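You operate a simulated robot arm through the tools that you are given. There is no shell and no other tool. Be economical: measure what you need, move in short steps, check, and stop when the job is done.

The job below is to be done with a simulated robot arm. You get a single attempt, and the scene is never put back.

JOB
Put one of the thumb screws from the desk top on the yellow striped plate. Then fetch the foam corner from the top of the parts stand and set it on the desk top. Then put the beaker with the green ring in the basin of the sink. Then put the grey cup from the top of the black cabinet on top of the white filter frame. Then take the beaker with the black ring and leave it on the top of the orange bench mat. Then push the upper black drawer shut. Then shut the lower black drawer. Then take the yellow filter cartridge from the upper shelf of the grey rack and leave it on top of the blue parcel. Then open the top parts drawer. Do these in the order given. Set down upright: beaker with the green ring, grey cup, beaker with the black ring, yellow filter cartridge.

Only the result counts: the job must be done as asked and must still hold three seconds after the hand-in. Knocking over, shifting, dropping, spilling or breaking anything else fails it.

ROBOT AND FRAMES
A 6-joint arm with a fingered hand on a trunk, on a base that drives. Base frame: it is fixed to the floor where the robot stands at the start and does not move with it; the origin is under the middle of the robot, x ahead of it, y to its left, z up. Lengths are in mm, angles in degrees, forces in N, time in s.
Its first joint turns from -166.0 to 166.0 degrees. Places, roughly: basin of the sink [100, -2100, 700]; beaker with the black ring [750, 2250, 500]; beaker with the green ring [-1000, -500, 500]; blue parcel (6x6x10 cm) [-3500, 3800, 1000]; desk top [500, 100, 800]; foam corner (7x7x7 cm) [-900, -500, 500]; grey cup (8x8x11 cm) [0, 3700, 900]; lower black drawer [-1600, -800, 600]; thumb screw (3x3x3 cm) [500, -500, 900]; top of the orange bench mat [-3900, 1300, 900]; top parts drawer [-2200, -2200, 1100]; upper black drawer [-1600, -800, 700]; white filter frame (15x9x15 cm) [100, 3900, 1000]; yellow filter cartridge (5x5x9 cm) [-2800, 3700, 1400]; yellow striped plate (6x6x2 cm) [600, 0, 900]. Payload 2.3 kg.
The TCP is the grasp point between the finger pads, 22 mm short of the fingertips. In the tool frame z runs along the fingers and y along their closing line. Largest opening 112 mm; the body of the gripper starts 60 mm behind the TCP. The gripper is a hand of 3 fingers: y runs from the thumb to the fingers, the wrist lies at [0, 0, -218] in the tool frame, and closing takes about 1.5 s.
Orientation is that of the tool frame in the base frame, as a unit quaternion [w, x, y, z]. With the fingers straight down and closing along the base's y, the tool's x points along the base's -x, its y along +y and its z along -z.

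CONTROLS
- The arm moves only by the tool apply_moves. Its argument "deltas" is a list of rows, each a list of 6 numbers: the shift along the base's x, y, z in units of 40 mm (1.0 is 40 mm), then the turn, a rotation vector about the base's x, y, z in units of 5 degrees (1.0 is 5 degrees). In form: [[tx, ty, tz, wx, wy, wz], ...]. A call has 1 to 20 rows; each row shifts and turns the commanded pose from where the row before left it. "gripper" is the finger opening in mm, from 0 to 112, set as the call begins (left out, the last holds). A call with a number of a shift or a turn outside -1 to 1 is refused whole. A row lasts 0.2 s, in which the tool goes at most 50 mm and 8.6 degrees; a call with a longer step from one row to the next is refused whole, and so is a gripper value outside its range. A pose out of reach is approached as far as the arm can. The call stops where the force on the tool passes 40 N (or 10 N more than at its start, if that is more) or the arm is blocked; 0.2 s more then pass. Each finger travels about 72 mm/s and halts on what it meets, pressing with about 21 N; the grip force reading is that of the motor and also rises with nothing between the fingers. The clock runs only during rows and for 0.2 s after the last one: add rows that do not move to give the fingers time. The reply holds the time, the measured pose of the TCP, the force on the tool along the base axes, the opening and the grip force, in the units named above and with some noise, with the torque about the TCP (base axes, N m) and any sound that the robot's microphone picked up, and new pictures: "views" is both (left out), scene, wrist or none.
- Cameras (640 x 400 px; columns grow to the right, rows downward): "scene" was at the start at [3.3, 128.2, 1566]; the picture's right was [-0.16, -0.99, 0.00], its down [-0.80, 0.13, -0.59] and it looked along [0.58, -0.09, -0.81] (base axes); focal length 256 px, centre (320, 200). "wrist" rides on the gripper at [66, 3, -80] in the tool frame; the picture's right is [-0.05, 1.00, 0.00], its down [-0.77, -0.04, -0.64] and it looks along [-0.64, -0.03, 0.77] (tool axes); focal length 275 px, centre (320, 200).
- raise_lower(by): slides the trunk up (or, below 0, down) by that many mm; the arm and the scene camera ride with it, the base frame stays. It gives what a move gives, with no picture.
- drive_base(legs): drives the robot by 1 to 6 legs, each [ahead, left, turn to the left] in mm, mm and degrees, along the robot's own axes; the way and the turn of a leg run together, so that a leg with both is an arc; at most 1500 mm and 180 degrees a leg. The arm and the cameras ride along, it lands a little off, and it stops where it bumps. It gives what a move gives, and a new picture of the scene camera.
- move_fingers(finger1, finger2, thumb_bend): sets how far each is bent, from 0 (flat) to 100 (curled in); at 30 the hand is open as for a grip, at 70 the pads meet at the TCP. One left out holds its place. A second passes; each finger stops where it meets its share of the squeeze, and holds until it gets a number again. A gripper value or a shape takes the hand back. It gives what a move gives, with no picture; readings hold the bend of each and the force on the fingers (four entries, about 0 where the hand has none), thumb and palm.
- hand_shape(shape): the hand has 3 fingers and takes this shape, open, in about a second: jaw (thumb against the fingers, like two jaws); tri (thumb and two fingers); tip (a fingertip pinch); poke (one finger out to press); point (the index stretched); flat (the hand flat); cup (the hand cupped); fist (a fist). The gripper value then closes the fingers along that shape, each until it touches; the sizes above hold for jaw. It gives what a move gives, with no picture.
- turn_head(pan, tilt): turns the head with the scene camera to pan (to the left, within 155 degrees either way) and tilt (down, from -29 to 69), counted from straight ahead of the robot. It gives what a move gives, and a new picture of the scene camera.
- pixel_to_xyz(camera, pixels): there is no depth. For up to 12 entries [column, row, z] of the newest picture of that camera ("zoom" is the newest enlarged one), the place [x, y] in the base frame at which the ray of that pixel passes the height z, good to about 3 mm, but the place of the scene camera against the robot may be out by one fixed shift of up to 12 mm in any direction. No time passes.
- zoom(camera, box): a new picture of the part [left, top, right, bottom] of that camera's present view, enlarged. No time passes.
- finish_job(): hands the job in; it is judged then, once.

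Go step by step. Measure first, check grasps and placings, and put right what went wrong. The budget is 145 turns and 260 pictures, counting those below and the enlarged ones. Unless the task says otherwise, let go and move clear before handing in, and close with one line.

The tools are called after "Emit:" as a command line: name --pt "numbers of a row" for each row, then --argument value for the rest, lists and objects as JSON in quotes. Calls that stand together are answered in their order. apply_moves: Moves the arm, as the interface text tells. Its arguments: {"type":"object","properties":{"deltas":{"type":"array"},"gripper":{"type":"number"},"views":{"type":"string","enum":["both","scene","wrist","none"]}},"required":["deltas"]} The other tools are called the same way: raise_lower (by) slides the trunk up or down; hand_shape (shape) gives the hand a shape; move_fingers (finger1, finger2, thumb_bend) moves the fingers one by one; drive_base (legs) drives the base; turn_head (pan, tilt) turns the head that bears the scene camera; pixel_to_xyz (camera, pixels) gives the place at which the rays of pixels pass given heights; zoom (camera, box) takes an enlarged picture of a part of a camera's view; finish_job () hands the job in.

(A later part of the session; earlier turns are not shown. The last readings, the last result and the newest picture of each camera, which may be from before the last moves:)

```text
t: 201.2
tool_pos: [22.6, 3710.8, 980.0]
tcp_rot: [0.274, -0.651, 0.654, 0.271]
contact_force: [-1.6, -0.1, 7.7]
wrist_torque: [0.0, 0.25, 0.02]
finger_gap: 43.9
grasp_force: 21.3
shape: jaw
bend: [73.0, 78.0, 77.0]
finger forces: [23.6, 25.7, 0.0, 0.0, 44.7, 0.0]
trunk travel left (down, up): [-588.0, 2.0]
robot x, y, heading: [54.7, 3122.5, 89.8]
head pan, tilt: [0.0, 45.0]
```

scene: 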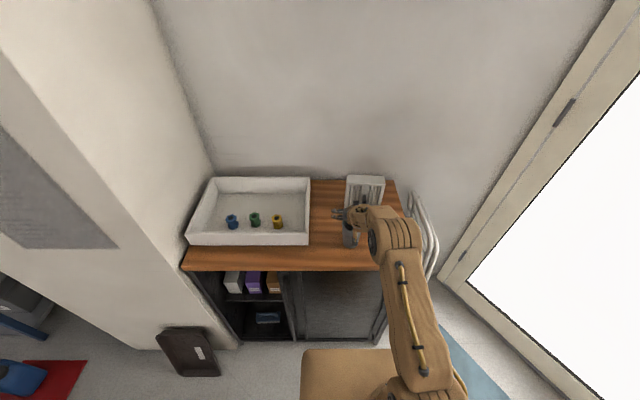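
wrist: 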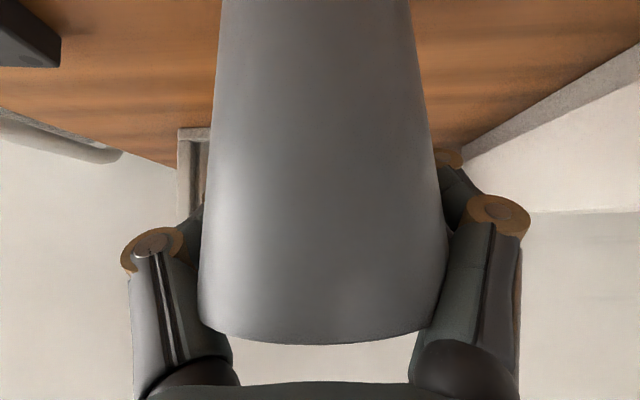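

Gripped (wrapping). Lifting 80 mm to check.

Emit:
apply_moves --pt "0 0 0.3 0 0 0" --pt "0 0 0.5 0 0 0" --pt "0 0 0.6 0 0 0" --pt "0 0 0.6 0 0 0" --pt "0 0 0 0 0 0"

Emit:
zoom --camera "scene" --box '[320, 140, 420, 240]'

```text
t: 202.4
tool_pos: [23.3, 3714.3, 1059.3]
tcp_rot: [0.274, -0.651, 0.655, 0.271]
contact_force: [0.3, -0.1, -0.8]
wrist_torque: [0.01, -0.03, 0.01]
finger_gap: 42.9
grasp_force: 21.6
shape: jaw
bend: [73.0, 78.0, 76.0]
finger forces: [22.4, 20.1, 0.0, 0.1, 42.8, 0.0]
trunk travel left (down, up): [-588.0, 2.0]
robot x, y, heading: [53.2, 3121.6, 90.1]
head pan, tilt: [0.0, 45.0]
```

scene: 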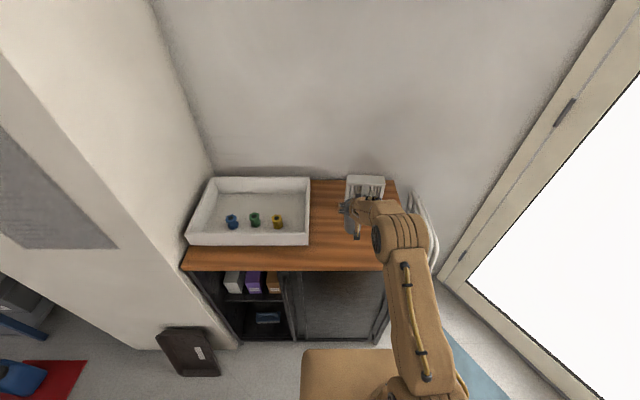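
wrist: 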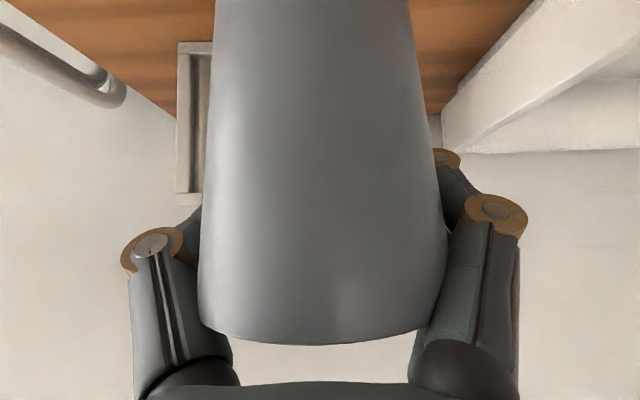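

```text
4.00 times, centred on (370, 190) of scene
```

zoom: 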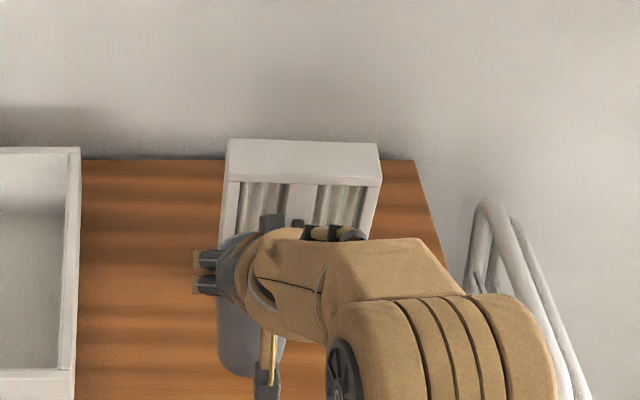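

The cup is held upright. I'll raise it to z≈1150 for clearance over the frame.

Emit:
apply_moves --pt "0 0 0.6 0 0 0" --pt "0 0 0.6 0 0 0" --pt "0 0 0.6 0 0 0" --pt "0 0 0.5 0 0 0" --pt "0 0 0 0 0 0" --views "none"

```text
t: 203.6
tool_pos: [22.1, 3711.3, 1153.3]
tcp_rot: [0.272, -0.652, 0.654, 0.271]
contact_force: [-0.7, -0.4, -0.7]
wrist_torque: [0.01, -0.02, -0.02]
finger_gap: 42.4
grasp_force: 21.0
shape: jaw
bend: [73.0, 78.0, 76.0]
finger forces: [22.3, 19.1, 0.0, 0.0, 41.3, 0.1]
trunk travel left (down, up): [-588.0, 2.0]
robot x, y, heading: [54.2, 3123.1, 90.1]
head pan, tilt: [0.0, 45.0]
```

Good. Driving ahead 170 mm and shifting x by +58, then viewing.

Emit:
apply_moves --pt "0.75 0 0 0 0 0" --pt "0.75 0 0 0 0 0" --pt "0 0 0 0 0 0" --views "none"

Emit:
drive_base --legs '[[165, 0, 0]]'

Emit:
zoom --camera "scene" --box '[320, 150, 440, 270]'

Emit:
apply_moves --pt "0 0 0 0 0 0" --views "wrist"

```text
t: 204.4
tool_pos: [81.2, 3712.2, 1152.4]
tcp_rot: [0.274, -0.651, 0.654, 0.27]
contact_force: [-0.4, 0.8, -0.9]
wrist_torque: [0.05, 0.01, -0.01]
finger_gap: 42.4
grasp_force: 21.4
shape: jaw
bend: [73.0, 78.0, 76.0]
finger forces: [22.5, 18.9, 0.0, 0.0, 41.0, 0.1]
trunk travel left (down, up): [-588.0, 2.0]
robot x, y, heading: [51.3, 3125.1, 89.9]
head pan, tilt: [0.0, 45.0]
```

```text
t: 205.9
tool_pos: [79.7, 3881.1, 1151.7]
tcp_rot: [0.273, -0.651, 0.654, 0.271]
contact_force: [-0.6, -0.5, -0.3]
wrist_torque: [0.03, -0.02, -0.01]
finger_gap: 42.4
grasp_force: 21.4
shape: jaw
bend: [73.0, 78.0, 76.0]
finger forces: [22.6, 18.9, 0.0, 0.0, 41.1, 0.0]
trunk travel left (down, up): [-588.0, 2.0]
robot x, y, heading: [46.5, 3288.4, 89.8]
head pan, tilt: [0.0, 45.0]
```

scene: 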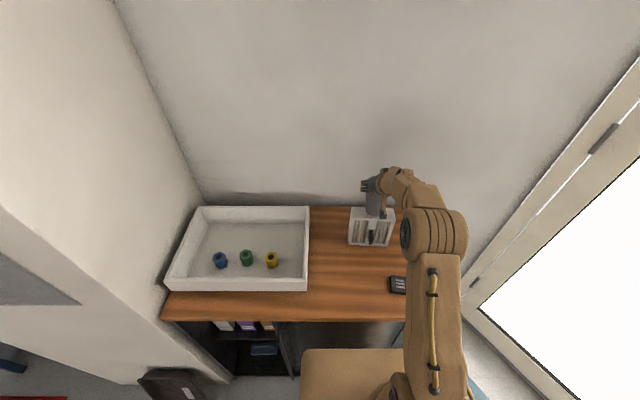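

```text
3.33 times, centred on (380, 210) of scene
```

zoom: 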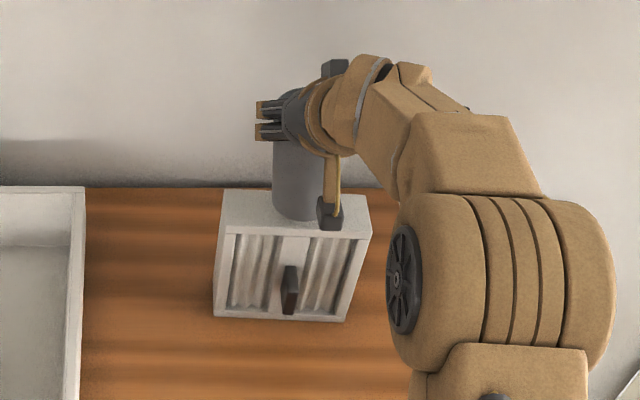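

```text
t: 206.3
tool_pos: [79.4, 3880.1, 1152.7]
tcp_rot: [0.272, -0.652, 0.654, 0.271]
contact_force: [-0.6, -0.1, -0.9]
wrist_torque: [0.01, 0.04, 0.03]
finger_gap: 42.4
grasp_force: 21.1
shape: jaw
bend: [73.0, 78.0, 76.0]
finger forces: [22.6, 18.9, 0.1, 0.0, 40.9, 0.1]
trunk travel left (down, up): [-588.0, 2.0]
robot x, y, heading: [49.2, 3287.6, 89.8]
head pan, tilt: [0.0, 45.0]
```

wrist: 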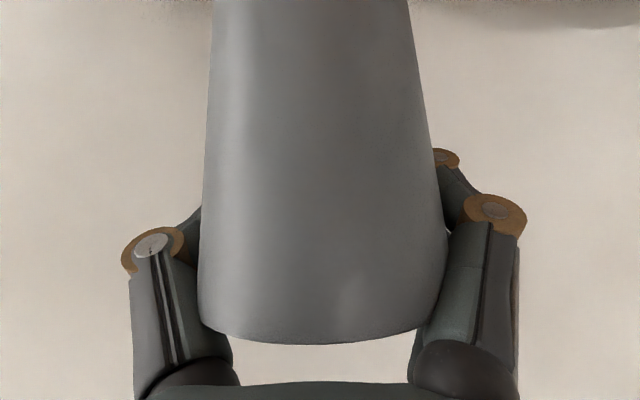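

The cup's base would land slightly forward, so I'll shift +19 mm in y and lower toward z≈1130, viewing again.

Emit:
apply_moves --pt "0 0.48 0 0 0 0" --pt "0 0 -0.35 0 0 0" --pt "0 0 -0.3 0 0 0" --pt "0 0 0 0 0 0" --views "none"

Emit:
zoom --camera "scene" --box '[340, 170, 420, 250]'

```text
t: 207.3
tool_pos: [80.7, 3894.3, 1130.6]
tcp_rot: [0.276, -0.65, 0.653, 0.273]
contact_force: [1.4, 0.7, 26.5]
wrist_torque: [-0.04, 0.5, -0.02]
finger_gap: 42.4
grasp_force: 21.4
shape: jaw
bend: [73.0, 78.0, 76.0]
finger forces: [28.0, 27.9, 0.0, 0.0, 49.7, 0.1]
trunk travel left (down, up): [-588.0, 2.0]
robot x, y, heading: [55.6, 3288.5, 90.2]
head pan, tilt: [0.0, 45.0]
```

```text
5.00 times, centred on (380, 210) of scene
```

zoom: 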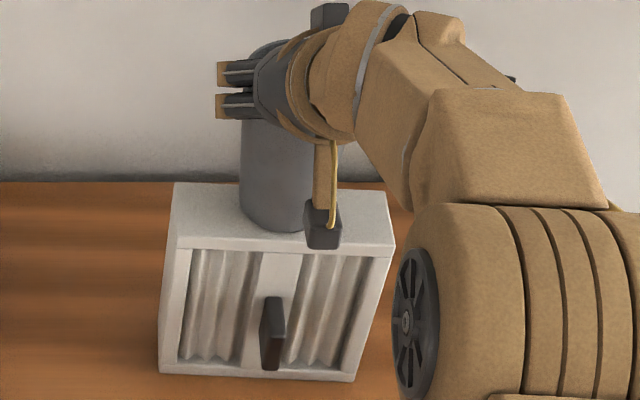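

Contact already (26 N): the cup rests within the frame top (base front row 230 vs edge 245). Relieving 2 mm and opening.

Emit:
apply_moves --pt "0 0 0.06 0 0 0" --pt "0 0 0 0 0 0" --views "none"

Emit:
apply_moves --pt "0 0 0 0 0 0" --pt "0 0 0 0 0 0" --pt "0 0 0 0 0 0" --pt "0 0 0 0 0 0" --pt "0 0 0 0 0 0" --pt "0 0 0 0 0 0" --gripper 110 --views "wrist"

Emit:
zoom --camera "scene" --box '[340, 170, 420, 250]'

```text
t: 207.9
tool_pos: [81.9, 3894.8, 1130.4]
tcp_rot: [0.274, -0.651, 0.653, 0.273]
contact_force: [2.4, 1.6, 23.9]
wrist_torque: [0.06, 0.35, 0.0]
finger_gap: 42.4
grasp_force: 21.2
shape: jaw
bend: [73.0, 78.0, 76.0]
finger forces: [28.0, 25.8, 0.0, 0.1, 49.1, 0.0]
trunk travel left (down, up): [-588.0, 2.0]
robot x, y, heading: [57.0, 3287.4, 90.1]
head pan, tilt: [0.0, 45.0]
```

```text
t: 209.3
tool_pos: [80.2, 3897.6, 1129.9]
tcp_rot: [0.273, -0.651, 0.654, 0.272]
contact_force: [2.8, -1.1, 10.5]
wrist_torque: [-0.3, 0.01, 0.09]
finger_gap: 109.9
grasp_force: 0.0
shape: jaw
bend: [34.0, 34.0, 32.0]
finger forces: [3.3, 1.6, 0.0, 0.1, 8.0, 0.1]
trunk travel left (down, up): [-588.0, 2.0]
robot x, y, heading: [53.7, 3284.6, 90.1]
head pan, tilt: [0.0, 45.0]
```

wrist: 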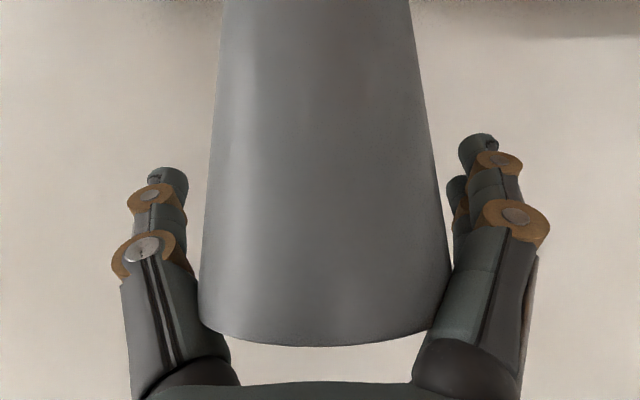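

```text
5.00 times, centred on (380, 210) of scene
```

zoom: 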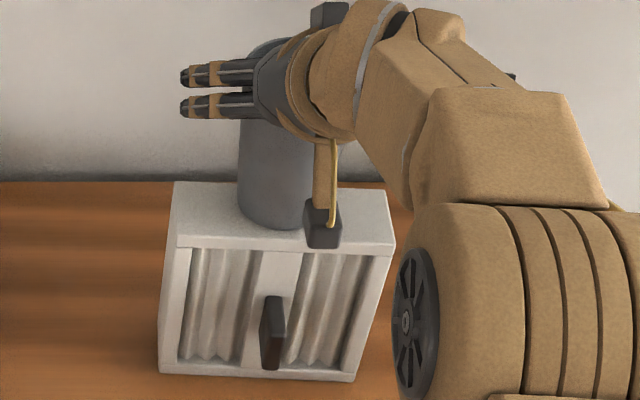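

The cup stands on the frame. Retreating back along the hand's axis.

Emit:
apply_moves --pt "0 -0.2 0.2 0 0 0" --pt "0 -0.3 0.3 0 0 0" --pt "0 -0.5 0.4 0 0 0" --pt "0 -0.6 0.4 0 0 0" --pt "0 0 0 0 0 0" --views "both"

```text
t: 210.5
tool_pos: [79.5, 3836.0, 1178.1]
tcp_rot: [0.273, -0.652, 0.654, 0.271]
contact_force: [0.0, -0.2, 0.6]
wrist_torque: [-0.04, -0.01, 0.0]
finger_gap: 110.2
grasp_force: 0.1
shape: jaw
bend: [34.0, 34.0, 32.0]
finger forces: [0.0, 0.0, 0.1, 0.0, 0.0, 0.1]
trunk travel left (down, up): [-588.0, 2.0]
robot x, y, heading: [53.8, 3288.2, 90.0]
head pan, tilt: [0.0, 45.0]
```

scene: 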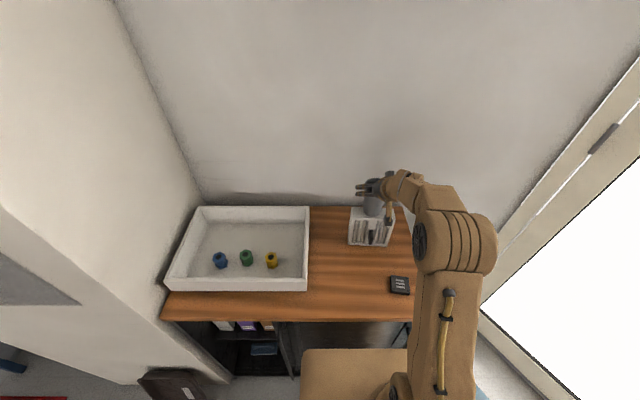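
wrist: 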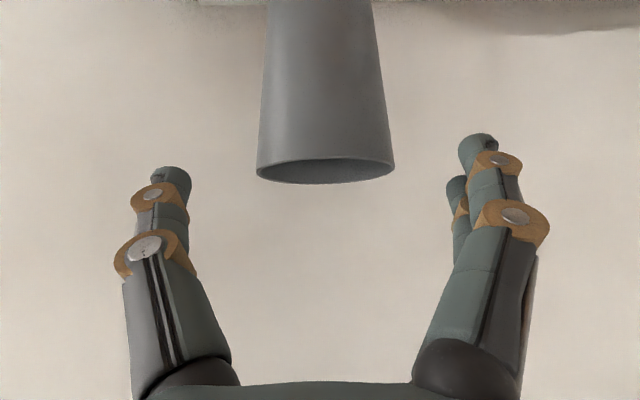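

The cup stands upright. Backing away, returning the tool to vertical, and looking for the black-ring beaker.

Emit:
drive_base --legs '[[-500, 0, 0]]'

Emit:
apply_moves --pt "0 -0.5 -0.1 -1 0 0" --pt "0 -0.6 -0.1 -1 0 0" --pt "0 -0.6 -0.1 -1 0 0" --pt "0 -0.6 -0.1 -1 0 0" --pt "0 -0.6 -0.1 -1 0 0" --pt "0 -0.6 -0.1 -1 0 0" --pt "0 -0.6 -0.1 -1 0 0" --pt "0 -0.6 -0.1 -1 0 0" --pt "0 -0.6 -0.1 -0.95 0 0" --pt "0 0 -0.2 0 0 0" --views "none"

Emit:
turn_head --pan -130 --tilt 45

```text
t: 213.4
tool_pos: [83.8, 3338.5, 1179.7]
tcp_rot: [0.273, -0.65, 0.656, 0.27]
contact_force: [0.2, 0.7, -0.6]
wrist_torque: [-0.05, 0.02, -0.01]
finger_gap: 109.8
grasp_force: 0.1
shape: jaw
bend: [34.0, 34.0, 32.0]
finger forces: [0.1, 0.0, 0.0, 0.0, 0.1, 0.0]
trunk travel left (down, up): [-588.0, 2.0]
robot x, y, heading: [52.5, 2790.6, 90.0]
head pan, tilt: [0.0, 45.0]
```

scene: 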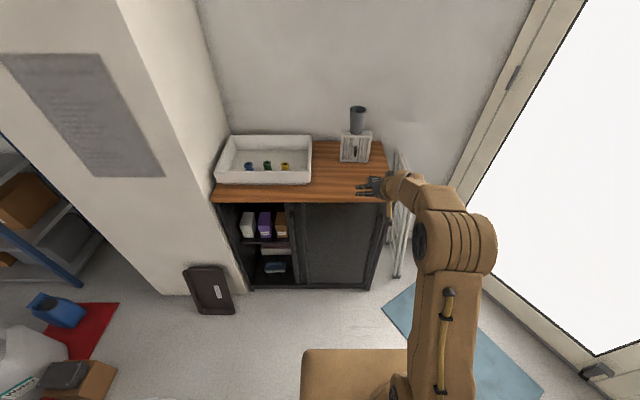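

```text
t: 215.6
tool_pos: [83.1, 3127.6, 1133.8]
tcp_rot: [0.004, -0.706, 0.708, 0.001]
contact_force: [-0.4, -0.6, 0.2]
wrist_torque: [0.0, 0.02, 0.0]
finger_gap: 109.9
grasp_force: 0.2
shape: jaw
bend: [34.0, 34.0, 32.0]
finger forces: [0.0, 0.0, 0.1, 0.0, 0.0, 0.0]
trunk travel left (down, up): [-588.0, 2.0]
robot x, y, heading: [49.8, 2792.1, 89.8]
head pan, tilt: [0.0, 45.0]
```

```text
t: 217.7
tool_pos: [82.9, 3126.5, 1133.7]
tcp_rot: [0.005, -0.706, 0.709, 0.001]
contact_force: [-0.4, 0.7, -0.6]
wrist_torque: [0.04, 0.0, 0.01]
finger_gap: 109.9
grasp_force: 0.1
shape: jaw
bend: [34.0, 34.0, 32.0]
finger forces: [0.0, 0.0, 0.0, 0.0, 0.1, 0.0]
trunk travel left (down, up): [-588.0, 2.0]
robot x, y, heading: [51.3, 2793.5, 89.7]
head pan, tilt: [-130.0, 45.0]
```

scene: 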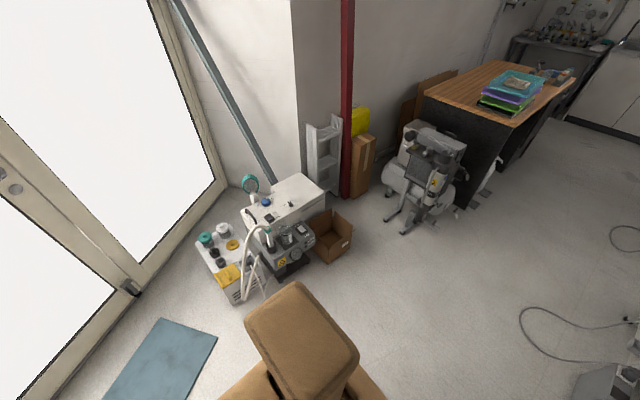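

Emit:
zoom --camera "scene" --box '[180, 170, 360, 310]'

Emit:
pixel_to_xyz --camera "scene" --pixels '[[270, 242, 500], [195, 243, 450], [230, 300, 0], [268, 290, 0], [330, 262, 0], [265, 302, 0], [235, 278, 450], [320, 240, 200]]'

```text
2.86 times, centred on (270, 240) of scene
```

zoom: 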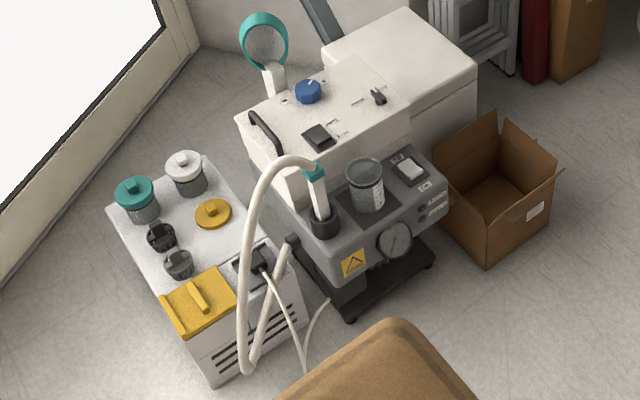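

```text
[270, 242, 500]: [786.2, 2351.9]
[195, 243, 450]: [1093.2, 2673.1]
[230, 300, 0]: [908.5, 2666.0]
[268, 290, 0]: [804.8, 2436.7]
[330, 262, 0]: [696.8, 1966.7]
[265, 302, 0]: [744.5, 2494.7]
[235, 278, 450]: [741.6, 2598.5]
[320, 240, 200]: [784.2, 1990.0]
```

The black-ring beaker is at zoom (366,185), on the machine's tray in front of its white body. Measuring the surroundings.

Emit:
pixel_to_xyz --camera "zoom" --pixels '[[368, 205, 430], [366, 172, 520], [335, 290, 400], [453, 210, 400], [350, 322, 0], [437, 262, 0], [315, 172, 600], [325, 228, 450], [300, 190, 450], [410, 95, 600], [490, 262, 0], [222, 378, 0]]'

```text
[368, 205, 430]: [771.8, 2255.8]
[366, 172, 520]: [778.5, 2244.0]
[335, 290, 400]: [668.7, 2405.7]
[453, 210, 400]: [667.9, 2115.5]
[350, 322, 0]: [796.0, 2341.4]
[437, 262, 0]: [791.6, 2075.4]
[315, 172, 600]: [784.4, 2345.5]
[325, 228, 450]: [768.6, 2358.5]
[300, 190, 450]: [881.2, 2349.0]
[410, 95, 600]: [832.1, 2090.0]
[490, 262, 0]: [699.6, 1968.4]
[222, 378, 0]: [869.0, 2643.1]
```

The machine's front faces −x; beaker at about (775,2250). I'll face +x at y≈2250 and come up to x≈320.

Emit:
drive_base --legs '[[0, 0, -90], [0, -540, 0], [200, 0, 0]]'

Emit:
turn_head --pan 0 --tilt 55

Emit:
zoom --camera "scene" --box '[260, 100, 440, 240]'

```text
t: 225.9
tool_pos: [590.8, 2222.2, 1133.7]
tcp_rot: [0.004, 0.001, 1.0, -0.002]
contact_force: [-0.4, 0.3, -0.4]
wrist_torque: [-0.02, 0.03, -0.03]
finger_gap: 110.0
grasp_force: 0.0
shape: jaw
bend: [34.0, 34.0, 32.0]
finger forces: [0.1, 0.0, 0.0, 0.0, 0.0, 0.0]
trunk travel left (down, up): [-588.0, 2.0]
robot x, y, heading: [256.0, 2250.7, -0.1]
head pan, tilt: [-130.0, 45.0]
```

scene: 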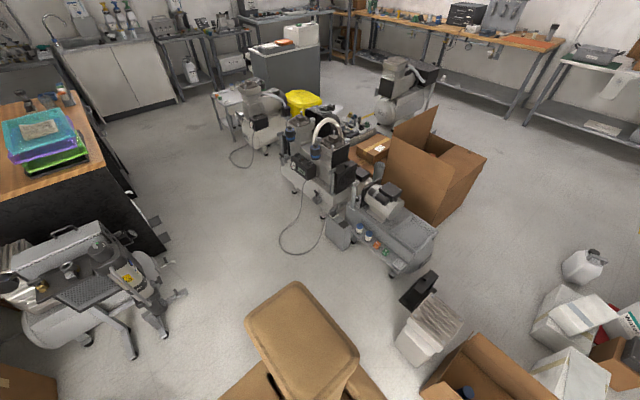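

```text
t: 228.0
tool_pos: [591.4, 2223.4, 1134.3]
tcp_rot: [0.005, 0.001, 1.0, -0.002]
contact_force: [-0.8, 0.2, 0.3]
wrist_torque: [-0.01, 0.0, -0.02]
finger_gap: 110.3
grasp_force: 0.0
shape: jaw
bend: [34.0, 34.0, 32.0]
finger forces: [0.0, 0.0, 0.1, 0.0, 0.0, 0.0]
trunk travel left (down, up): [-588.0, 2.0]
robot x, y, heading: [258.1, 2251.8, -0.1]
head pan, tilt: [0.0, 55.0]
```

scene: 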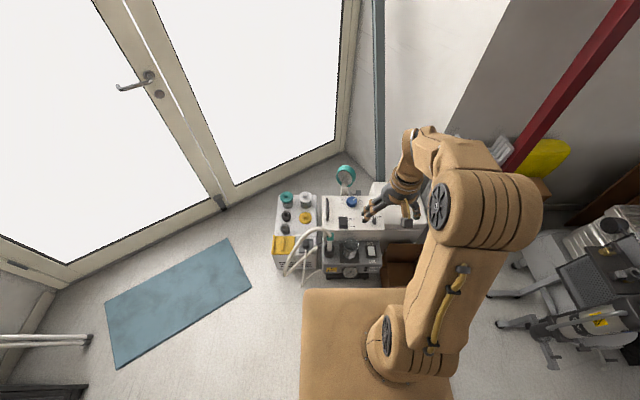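

```text
2.86 times, centred on (350, 170) of scene
```

zoom: 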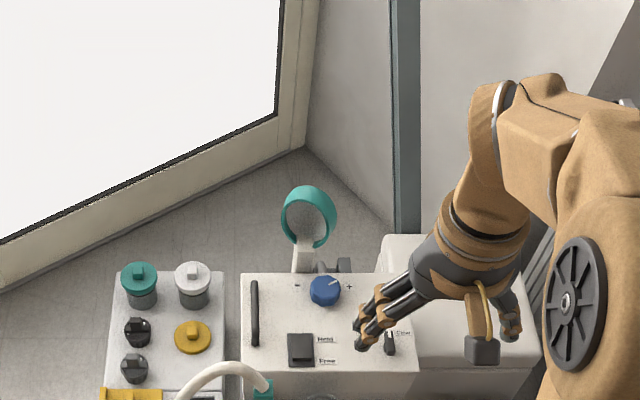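

I'll zoom on the tray area (around (352,250)) in the scene view and take a wrist picture.

Emit:
zoom --camera "scene" --box '[290, 190, 410, 290]'

Emit:
raise_lower --by -250

Emit:
apply_moves --pt "-0.4 0.7 0 0 0 0" --pt "0 0 0 0 0 0" --views "wrist"

```text
4.00 times, centred on (350, 240) of scene
```

zoom: 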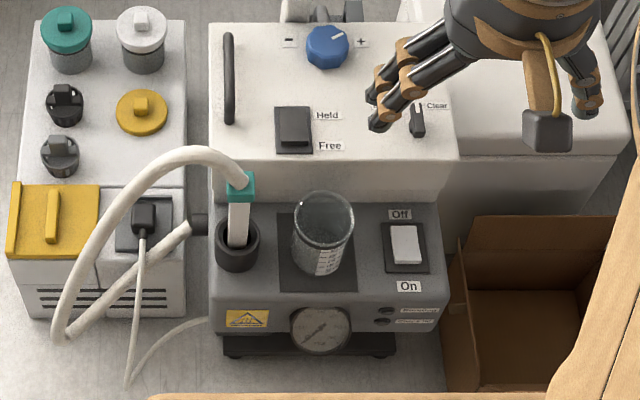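

```text
t: 230.6
tool_pos: [592.0, 2222.6, 884.7]
tcp_rot: [0.005, 0.001, 1.0, -0.003]
contact_force: [0.4, -0.3, 0.2]
wrist_torque: [-0.01, 0.02, -0.03]
finger_gap: 109.9
grasp_force: 0.0
shape: jaw
bend: [34.0, 34.0, 32.0]
finger forces: [0.0, 0.0, 0.0, 0.1, 0.0, 0.0]
trunk travel left (down, up): [-338.0, 252.0]
robot x, y, heading: [255.4, 2254.6, -0.1]
head pan, tilt: [0.0, 55.0]
```

```text
t: 231.2
tool_pos: [573.5, 2250.2, 882.6]
tcp_rot: [0.005, 0.0, 1.0, -0.003]
contact_force: [0.4, 1.2, 0.1]
wrist_torque: [0.01, 0.02, 0.01]
finger_gap: 110.0
grasp_force: 0.0
shape: jaw
bend: [34.0, 34.0, 32.0]
finger forces: [0.1, 0.0, 0.0, 0.0, 0.1, 0.1]
trunk travel left (down, up): [-338.0, 252.0]
robot x, y, heading: [258.3, 2253.9, -0.2]
head pan, tilt: [0.0, 55.0]
```

wrist: 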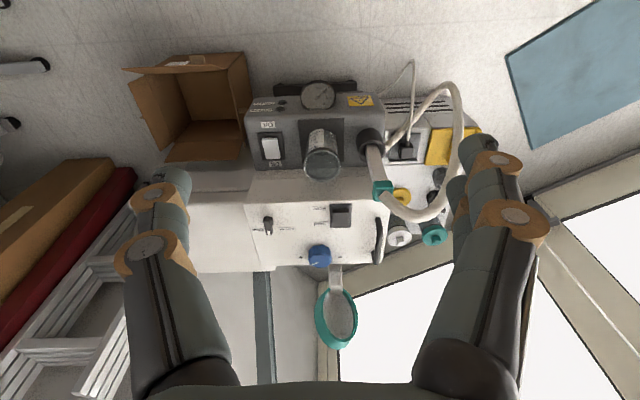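

Rim at (323,163). Measuring in both cameras.

Emit:
pixel_to_xyz --camera "wrist" --pixels '[[323, 162, 520], [323, 162, 480], [304, 162, 500], [342, 162, 500], [320, 118, 420], [320, 118, 380], [250, 170, 450], [388, 165, 450], [375, 180, 600], [383, 175, 550], [315, 195, 600]]'

Emit:
zoom --camera "wrist" --box '[240, 70, 480, 270]'

```text
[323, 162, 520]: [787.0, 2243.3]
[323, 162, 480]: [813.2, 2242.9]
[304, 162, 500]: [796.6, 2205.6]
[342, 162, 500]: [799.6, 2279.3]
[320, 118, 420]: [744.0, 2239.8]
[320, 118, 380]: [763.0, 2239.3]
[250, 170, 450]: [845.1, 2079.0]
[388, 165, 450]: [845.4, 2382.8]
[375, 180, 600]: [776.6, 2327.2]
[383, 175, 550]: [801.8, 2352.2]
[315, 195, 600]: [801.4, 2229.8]
```

```text
2.00 times, centred on (360, 170) of wrist
```

zoom: 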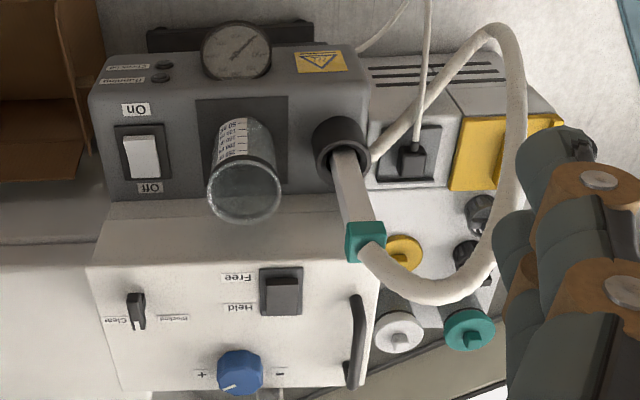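

Need parallax for height: driving 75 mm ahead, lowering 150 mm and extending 80 mm.

Emit:
drive_base --legs '[[75, 0, 0]]'

Emit:
raise_lower --by -150

Emit:
apply_moves --pt "0.7 -0.1 0 0 0 0" --pt "0.7 -0.1 0 0 0 0" --pt "0.6 0 0 0 0 0" --pt "0 0 0 0 0 0" --views "wrist"

```text
t: 232.2
tool_pos: [650.7, 2252.0, 882.4]
tcp_rot: [0.004, 0.001, 1.0, -0.003]
contact_force: [0.5, -0.5, 0.3]
wrist_torque: [0.01, 0.03, 0.04]
finger_gap: 110.3
grasp_force: 0.2
shape: jaw
bend: [34.0, 34.0, 32.0]
finger forces: [0.1, 0.0, 0.0, 0.0, 0.1, 0.0]
trunk travel left (down, up): [-338.0, 252.0]
robot x, y, heading: [331.8, 2253.5, -0.2]
head pan, tilt: [0.0, 55.0]
```

scene: 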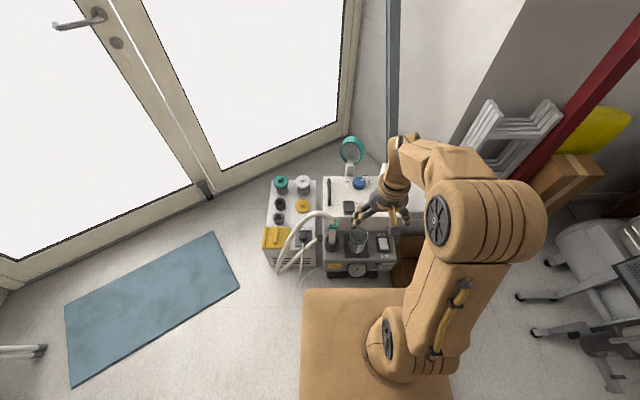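

```text
t: 233.9
tool_pos: [649.5, 2250.3, 733.7]
tcp_rot: [0.004, 0.001, 1.0, -0.002]
contact_force: [1.1, 0.8, 0.2]
wrist_torque: [-0.02, 0.02, -0.01]
finger_gap: 110.2
grasp_force: 0.0
shape: jaw
bend: [34.0, 34.0, 32.0]
finger forces: [0.1, 0.2, 0.0, 0.1, 0.1, 0.1]
trunk travel left (down, up): [-188.0, 402.0]
robot x, y, heading: [333.6, 2253.0, 0.2]
head pan, tilt: [0.0, 55.0]
```

```text
t: 234.9
tool_pos: [727.8, 2244.6, 732.5]
tcp_rot: [0.005, 0.001, 1.0, -0.003]
contact_force: [0.0, 0.0, 0.5]
wrist_torque: [0.01, 0.0, 0.0]
finger_gap: 110.0
grasp_force: 0.0
shape: jaw
bend: [34.0, 34.0, 32.0]
finger forces: [0.0, 0.0, 0.0, 0.0, 0.0, 0.1]
trunk travel left (down, up): [-188.0, 402.0]
robot x, y, heading: [329.5, 2251.7, -0.0]
head pan, tilt: [0.0, 55.0]
```

wrist: 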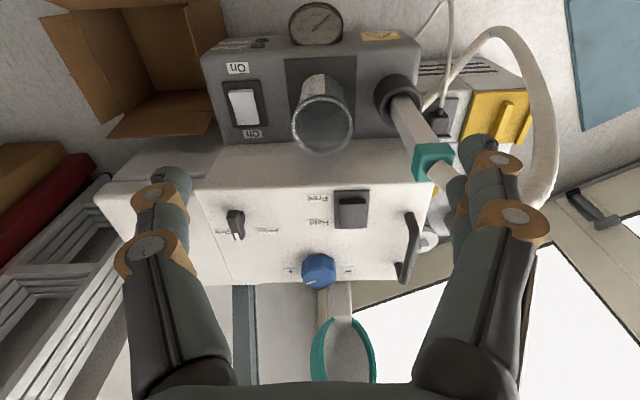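

Rim centre resolves to (801,2242) at z≈494. The teal nozzle is close on the +y side, so I'll use a 92 mm opening; moving above to z≈640 and checking.

Emit:
apply_moves --pt "0.6 -0.05 -0.3 0 0 0" --pt "0.6 0 -0.6 0 0 0" --pt "0.6 0 -0.7 0 0 0" --pt "0 0 -0.7 0 0 0" --pt "0 0 0 0 0 0" --gripper 92 --views "both"

```text
t: 236.1
tool_pos: [803.5, 2241.3, 641.6]
tcp_rot: [0.004, 0.001, 1.0, -0.003]
contact_force: [0.2, 0.2, 0.1]
wrist_torque: [-0.01, 0.0, 0.04]
finger_gap: 92.1
grasp_force: 0.0
shape: jaw
bend: [57.0, 57.0, 53.0]
finger forces: [0.0, 0.1, 0.0, 0.0, 0.1, 0.0]
trunk travel left (down, up): [-188.0, 402.0]
robot x, y, heading: [331.2, 2251.8, -0.1]
head pan, tilt: [0.0, 55.0]
```

scene: 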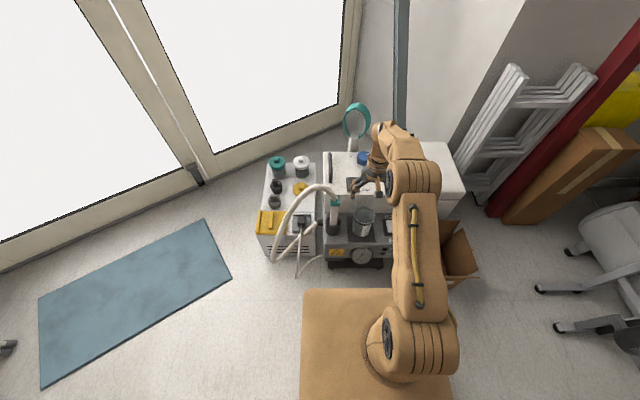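
wrist: 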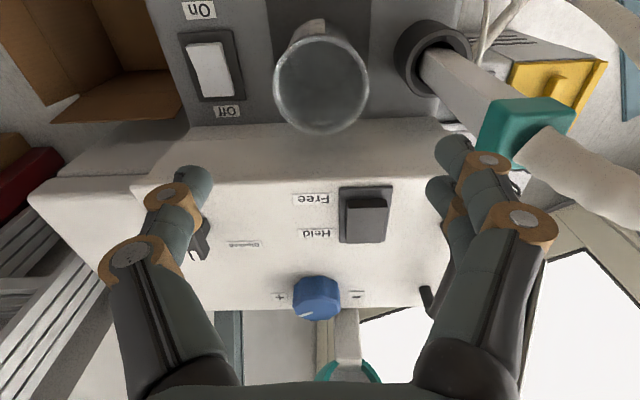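

Aligned (rim centre ≈(804,2239)); the nozzle at y≈2336 leaves about 30 mm. Lowering 110 mm and viewing.

Emit:
apply_moves --pt "0 -0.06 0 0 0 0" --views "none"

Emit:
raise_lower --by -115

Emit:
apply_moves --pt "0 0 0 0 0 0" --views "wrist"

```text
t: 236.5
tool_pos: [801.2, 2238.0, 641.3]
tcp_rot: [0.005, 0.001, 1.0, -0.003]
contact_force: [-0.8, 0.0, 0.2]
wrist_torque: [0.01, -0.03, 0.03]
finger_gap: 92.3
grasp_force: 0.0
shape: jaw
bend: [57.0, 57.0, 53.0]
finger forces: [0.0, 0.0, 0.0, 0.0, 0.1, 0.0]
trunk travel left (down, up): [-188.0, 402.0]
robot x, y, heading: [332.1, 2249.0, 0.3]
head pan, tilt: [0.0, 55.0]
```

```text
t: 238.0
tool_pos: [802.1, 2237.2, 525.6]
tcp_rot: [0.004, 0.001, 1.0, -0.002]
contact_force: [-0.1, -0.1, -0.1]
wrist_torque: [0.0, 0.03, 0.02]
finger_gap: 92.7
grasp_force: 0.2
shape: jaw
bend: [57.0, 57.0, 53.0]
finger forces: [0.0, 0.1, 0.0, 0.0, 0.1, 0.0]
trunk travel left (down, up): [-73.0, 517.0]
robot x, y, heading: [327.8, 2252.9, 0.2]
head pan, tilt: [0.0, 55.0]
```

```text
t: 238.4
tool_pos: [803.3, 2238.5, 525.7]
tcp_rot: [0.004, 0.0, 1.0, -0.002]
contact_force: [-0.5, 0.3, 0.1]
wrist_torque: [0.0, 0.05, 0.02]
finger_gap: 92.2
grasp_force: 0.0
shape: jaw
bend: [57.0, 57.0, 53.0]
finger forces: [0.0, 0.0, 0.0, 0.0, 0.1, 0.0]
trunk travel left (down, up): [-73.0, 517.0]
robot x, y, heading: [331.1, 2254.0, -0.2]
head pan, tilt: [0.0, 55.0]
```

wrist: 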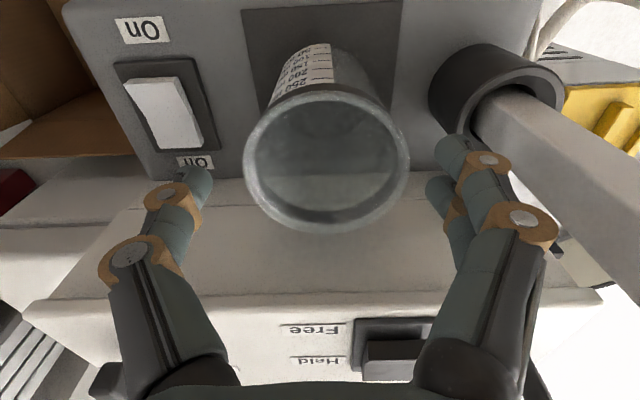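

Good alignment. Lowering 55 mm and closing.

Emit:
raise_lower --by -55

Emit:
apply_moves --pt "0 0 0 0 0 0" --pt "0 0 0 0 0 0" --pt "0 0 0 0 0 0" --pt "0 0 0 0 0 0" --pt "0 0 0 0 0 0" --gripper 40 --views "wrist"

```text
t: 239.4
tool_pos: [803.3, 2239.2, 471.5]
tcp_rot: [0.005, 0.001, 1.0, -0.002]
contact_force: [-0.4, 0.2, -0.7]
wrist_torque: [0.0, -0.02, 0.0]
finger_gap: 92.2
grasp_force: 0.0
shape: jaw
bend: [57.0, 57.0, 53.0]
finger forces: [0.0, 0.1, 0.1, 0.0, 0.0, 0.0]
trunk travel left (down, up): [-18.0, 572.0]
robot x, y, heading: [334.4, 2251.9, 0.1]
head pan, tilt: [0.0, 55.0]
```

```text
t: 240.6
tool_pos: [802.3, 2239.1, 470.8]
tcp_rot: [0.005, 0.001, 1.0, -0.003]
contact_force: [-0.1, 0.0, 0.3]
wrist_torque: [0.01, 0.01, 0.0]
finger_gap: 62.4
grasp_force: 21.3
shape: jaw
bend: [72.0, 71.0, 70.0]
finger forces: [9.7, 9.9, 0.1, 0.1, 17.7, 0.0]
trunk travel left (down, up): [-18.0, 572.0]
robot x, y, heading: [330.0, 2250.8, 0.1]
head pan, tilt: [0.0, 55.0]
```

wrist: 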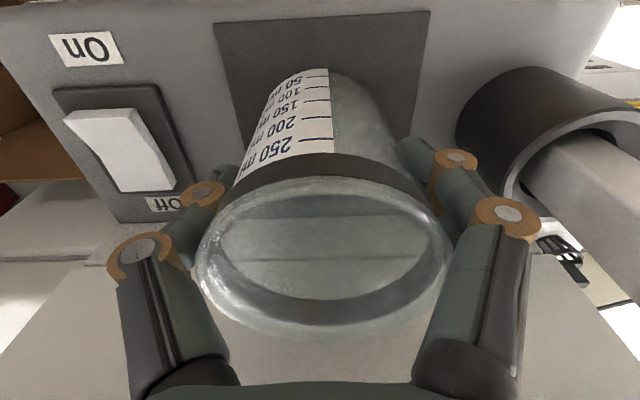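

Gripped with a good hold. Lifting straight up by trunk.

Emit:
raise_lower --by 560

Emit:
apply_moves --pt "-0.6 0 0.5 0 0 0" --pt "-0.7 0 0.5 0 0 0" --pt "-0.7 0 0.5 0 0 0" --pt "-0.7 0.1 0.5 0 0 0" --pt "-0.7 0.1 0.3 0 0 0" --pt "-0.4 0 0 0 0 0" --pt "0 0 0 0 0 0" --views "wrist"

Emit:
turn_head --pan 150 --tilt 30

```text
refused: 560 is not a number from -400 to 400
```

```text
t: 242.2
tool_pos: [650.6, 2247.3, 562.8]
tcp_rot: [0.005, 0.001, 1.0, -0.002]
contact_force: [-0.2, 0.1, 0.3]
wrist_torque: [0.01, -0.04, 0.0]
finger_gap: 62.4
grasp_force: 20.8
shape: jaw
bend: [72.0, 71.0, 70.0]
finger forces: [9.7, 10.0, 0.1, 0.0, 17.7, 0.0]
trunk travel left (down, up): [-18.0, 572.0]
robot x, y, heading: [331.8, 2252.1, -0.1]
head pan, tilt: [0.0, 55.0]
```

wrist: 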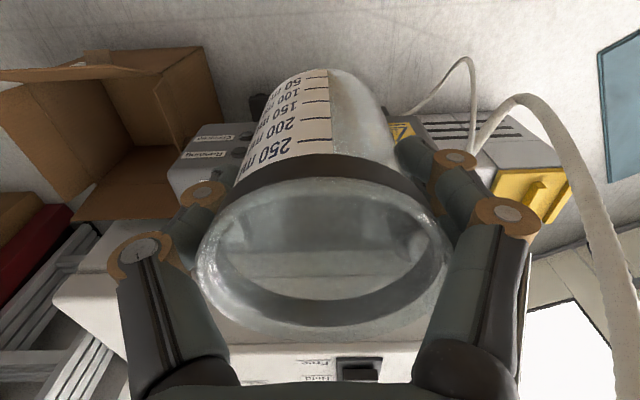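

```text
t: 244.5
tool_pos: [651.4, 2248.2, 563.1]
tcp_rot: [0.004, 0.001, 1.0, -0.002]
contact_force: [-1.0, 0.0, -0.5]
wrist_torque: [0.01, 0.01, -0.04]
finger_gap: 62.4
grasp_force: 21.2
shape: jaw
bend: [72.0, 71.0, 70.0]
finger forces: [9.9, 9.9, 0.0, 0.1, 17.8, 0.0]
trunk travel left (down, up): [-18.0, 572.0]
robot x, y, heading: [330.9, 2251.1, -0.1]
head pan, tilt: [150.0, 30.0]
```

scene: 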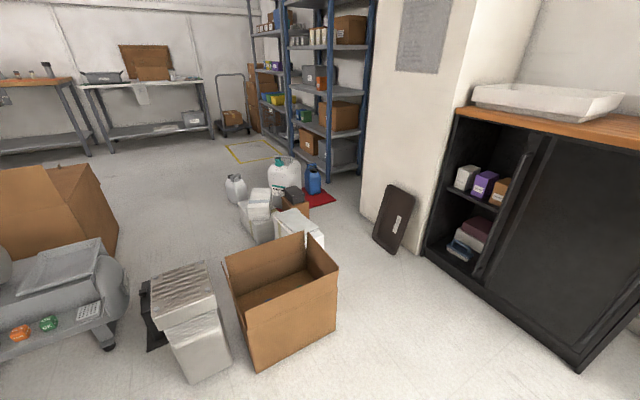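

The trunk call was refused, but the retreat was clear and the beaker is held. Raising the trunk in two parts and checking the machine behind.

Emit:
raise_lower --by 400

Emit:
raise_lower --by 160

Emit:
turn_head --pan 0 --tilt 55

Emit:
turn_head --pan 155 --tilt 25

```text
t: 248.3
tool_pos: [651.1, 2246.7, 962.3]
tcp_rot: [0.004, 0.001, 1.0, -0.002]
contact_force: [0.8, -0.8, -0.1]
wrist_torque: [0.0, 0.03, -0.04]
finger_gap: 62.3
grasp_force: 20.8
shape: jaw
bend: [72.0, 71.0, 70.0]
finger forces: [9.8, 10.0, 0.0, 0.0, 17.8, 0.0]
trunk travel left (down, up): [-418.0, 172.0]
robot x, y, heading: [337.0, 2254.8, 0.2]
head pan, tilt: [150.0, 30.0]
```

```text
t: 250.2
tool_pos: [650.1, 2247.7, 1122.5]
tcp_rot: [0.004, 0.0, 1.0, -0.002]
contact_force: [-1.2, -0.8, 0.2]
wrist_torque: [-0.03, -0.01, 0.01]
finger_gap: 62.3
grasp_force: 20.9
shape: jaw
bend: [72.0, 71.0, 70.0]
finger forces: [9.9, 10.2, 0.0, 0.1, 17.8, 0.0]
trunk travel left (down, up): [-578.0, 12.0]
robot x, y, heading: [330.0, 2250.7, -0.0]
head pan, tilt: [150.0, 30.0]
```

```text
t: 252.5
tool_pos: [651.4, 2248.0, 1123.3]
tcp_rot: [0.004, 0.001, 1.0, -0.003]
contact_force: [-0.2, 0.3, 0.1]
wrist_torque: [0.0, -0.04, 0.02]
finger_gap: 62.5
grasp_force: 20.8
shape: jaw
bend: [72.0, 71.0, 70.0]
finger forces: [9.8, 10.1, 0.1, 0.1, 17.8, 0.0]
trunk travel left (down, up): [-578.0, 12.0]
robot x, y, heading: [330.5, 2249.0, -0.1]
head pan, tilt: [0.0, 55.0]
```

scene: 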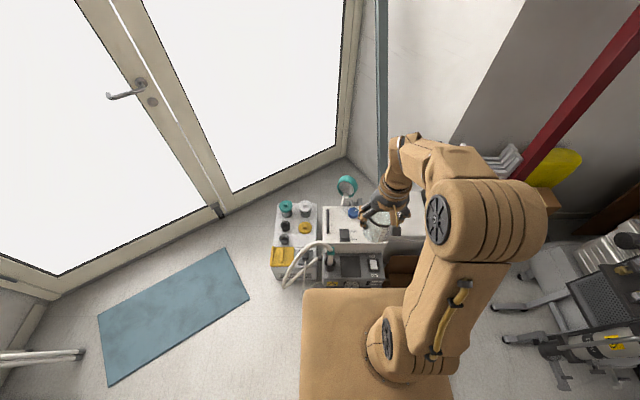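

```text
t: 254.9
tool_pos: [651.4, 2248.3, 1123.6]
tcp_rot: [0.004, 0.001, 1.0, -0.002]
contact_force: [-0.3, 0.6, -0.8]
wrist_torque: [-0.01, -0.01, 0.0]
finger_gap: 62.2
grasp_force: 21.0
shape: jaw
bend: [72.0, 71.0, 70.0]
finger forces: [9.8, 10.1, 0.1, 0.0, 17.7, 0.1]
trunk travel left (down, up): [-578.0, 12.0]
robot x, y, heading: [334.9, 2249.4, 0.1]
head pan, tilt: [154.7, 25.0]
```

scene: 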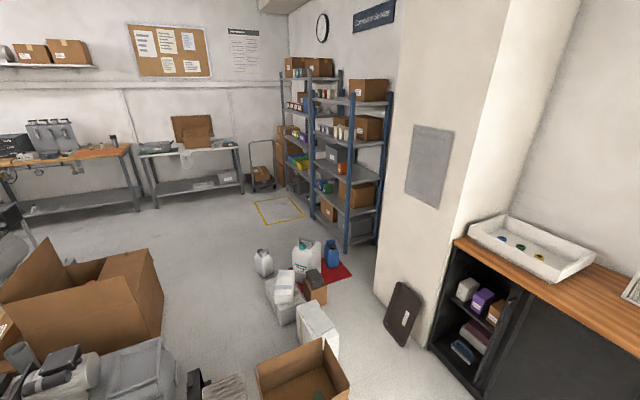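

The machine is undisturbed. Now choosing a route to the bench mat; measuring floor obstacles in this view.

Emit:
pixel_to_xyz --camera "scene" --pixels '[[263, 277, 0], [290, 325, 0], [337, 345, 0], [352, 275, 0], [402, 346, 0], [378, 300, 0], [345, 253, 0], [160, 330, 0], [140, 205, 0], [100, 155, 850], [280, 224, 0], [240, 195, 0]]'

Emit:
turn_head --pan 130 --tilt 40

```text
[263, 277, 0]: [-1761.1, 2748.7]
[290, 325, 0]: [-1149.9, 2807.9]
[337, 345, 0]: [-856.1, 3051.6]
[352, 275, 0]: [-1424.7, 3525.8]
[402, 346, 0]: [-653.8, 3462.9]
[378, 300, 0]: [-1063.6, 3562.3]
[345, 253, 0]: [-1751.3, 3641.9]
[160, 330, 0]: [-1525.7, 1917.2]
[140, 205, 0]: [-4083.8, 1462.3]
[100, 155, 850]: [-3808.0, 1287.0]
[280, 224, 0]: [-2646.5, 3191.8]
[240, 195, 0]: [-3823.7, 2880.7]
```

```text
t: 255.8
tool_pos: [651.5, 2248.5, 1122.2]
tcp_rot: [0.005, 0.001, 1.0, -0.002]
contact_force: [1.1, -1.6, -0.3]
wrist_torque: [-0.04, 0.0, 0.02]
finger_gap: 62.4
grasp_force: 20.4
shape: jaw
bend: [72.0, 71.0, 70.0]
finger forces: [9.9, 10.1, 0.0, 0.0, 17.8, 0.0]
trunk travel left (down, up): [-578.0, 12.0]
robot x, y, heading: [330.3, 2252.9, 0.0]
head pan, tilt: [130.0, 40.0]
```

scene: 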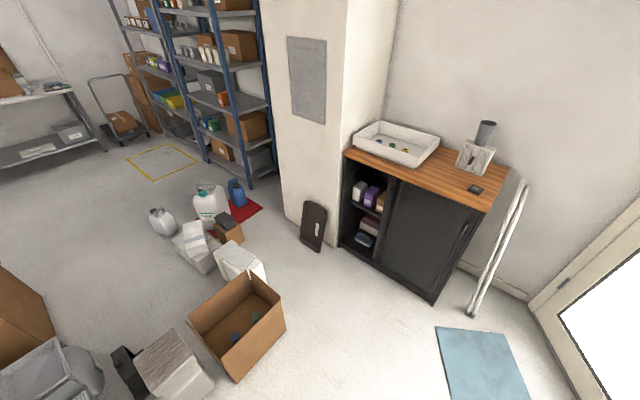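

The northern gap is blocked, so I'll take the southern route: back down the corridor, then round behind the stand. First leg down the corridor facing −y.

Emit:
drive_base --legs '[[-430, 0, 0], [0, 0, -90], [1300, 0, 0]]'

Emit:
turn_head --pan 0 --tilt 35

```text
t: 268.4
tool_pos: [-124.3, 642.8, 1124.7]
tcp_rot: [0.0, 0.713, 0.701, -0.005]
contact_force: [0.4, 0.0, -0.5]
wrist_torque: [-0.01, 0.01, 0.04]
finger_gap: 62.1
grasp_force: 21.2
shape: jaw
bend: [72.0, 71.0, 70.0]
finger forces: [9.8, 10.1, 0.0, 0.0, 17.7, 0.0]
trunk travel left (down, up): [-578.0, 12.0]
robot x, y, heading: [-116.1, 964.1, -90.8]
head pan, tilt: [130.0, 40.0]
```

scene: 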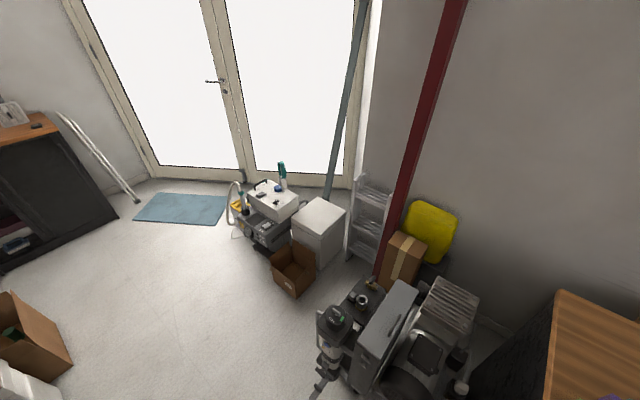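

```text
t: 270.5
tool_pos: [-125.2, 643.8, 1122.8]
tcp_rot: [0.002, 0.713, 0.701, -0.005]
contact_force: [0.4, 0.2, 0.1]
wrist_torque: [0.01, -0.01, -0.01]
finger_gap: 62.4
grasp_force: 21.1
shape: jaw
bend: [72.0, 71.0, 70.0]
finger forces: [9.8, 10.1, 0.0, 0.0, 17.6, 0.1]
trunk travel left (down, up): [-578.0, 12.0]
robot x, y, heading: [-112.2, 963.0, -90.8]
head pan, tilt: [0.0, 35.0]
```

scene: 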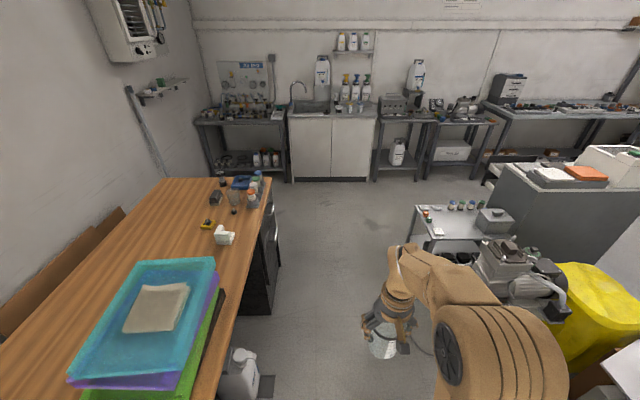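

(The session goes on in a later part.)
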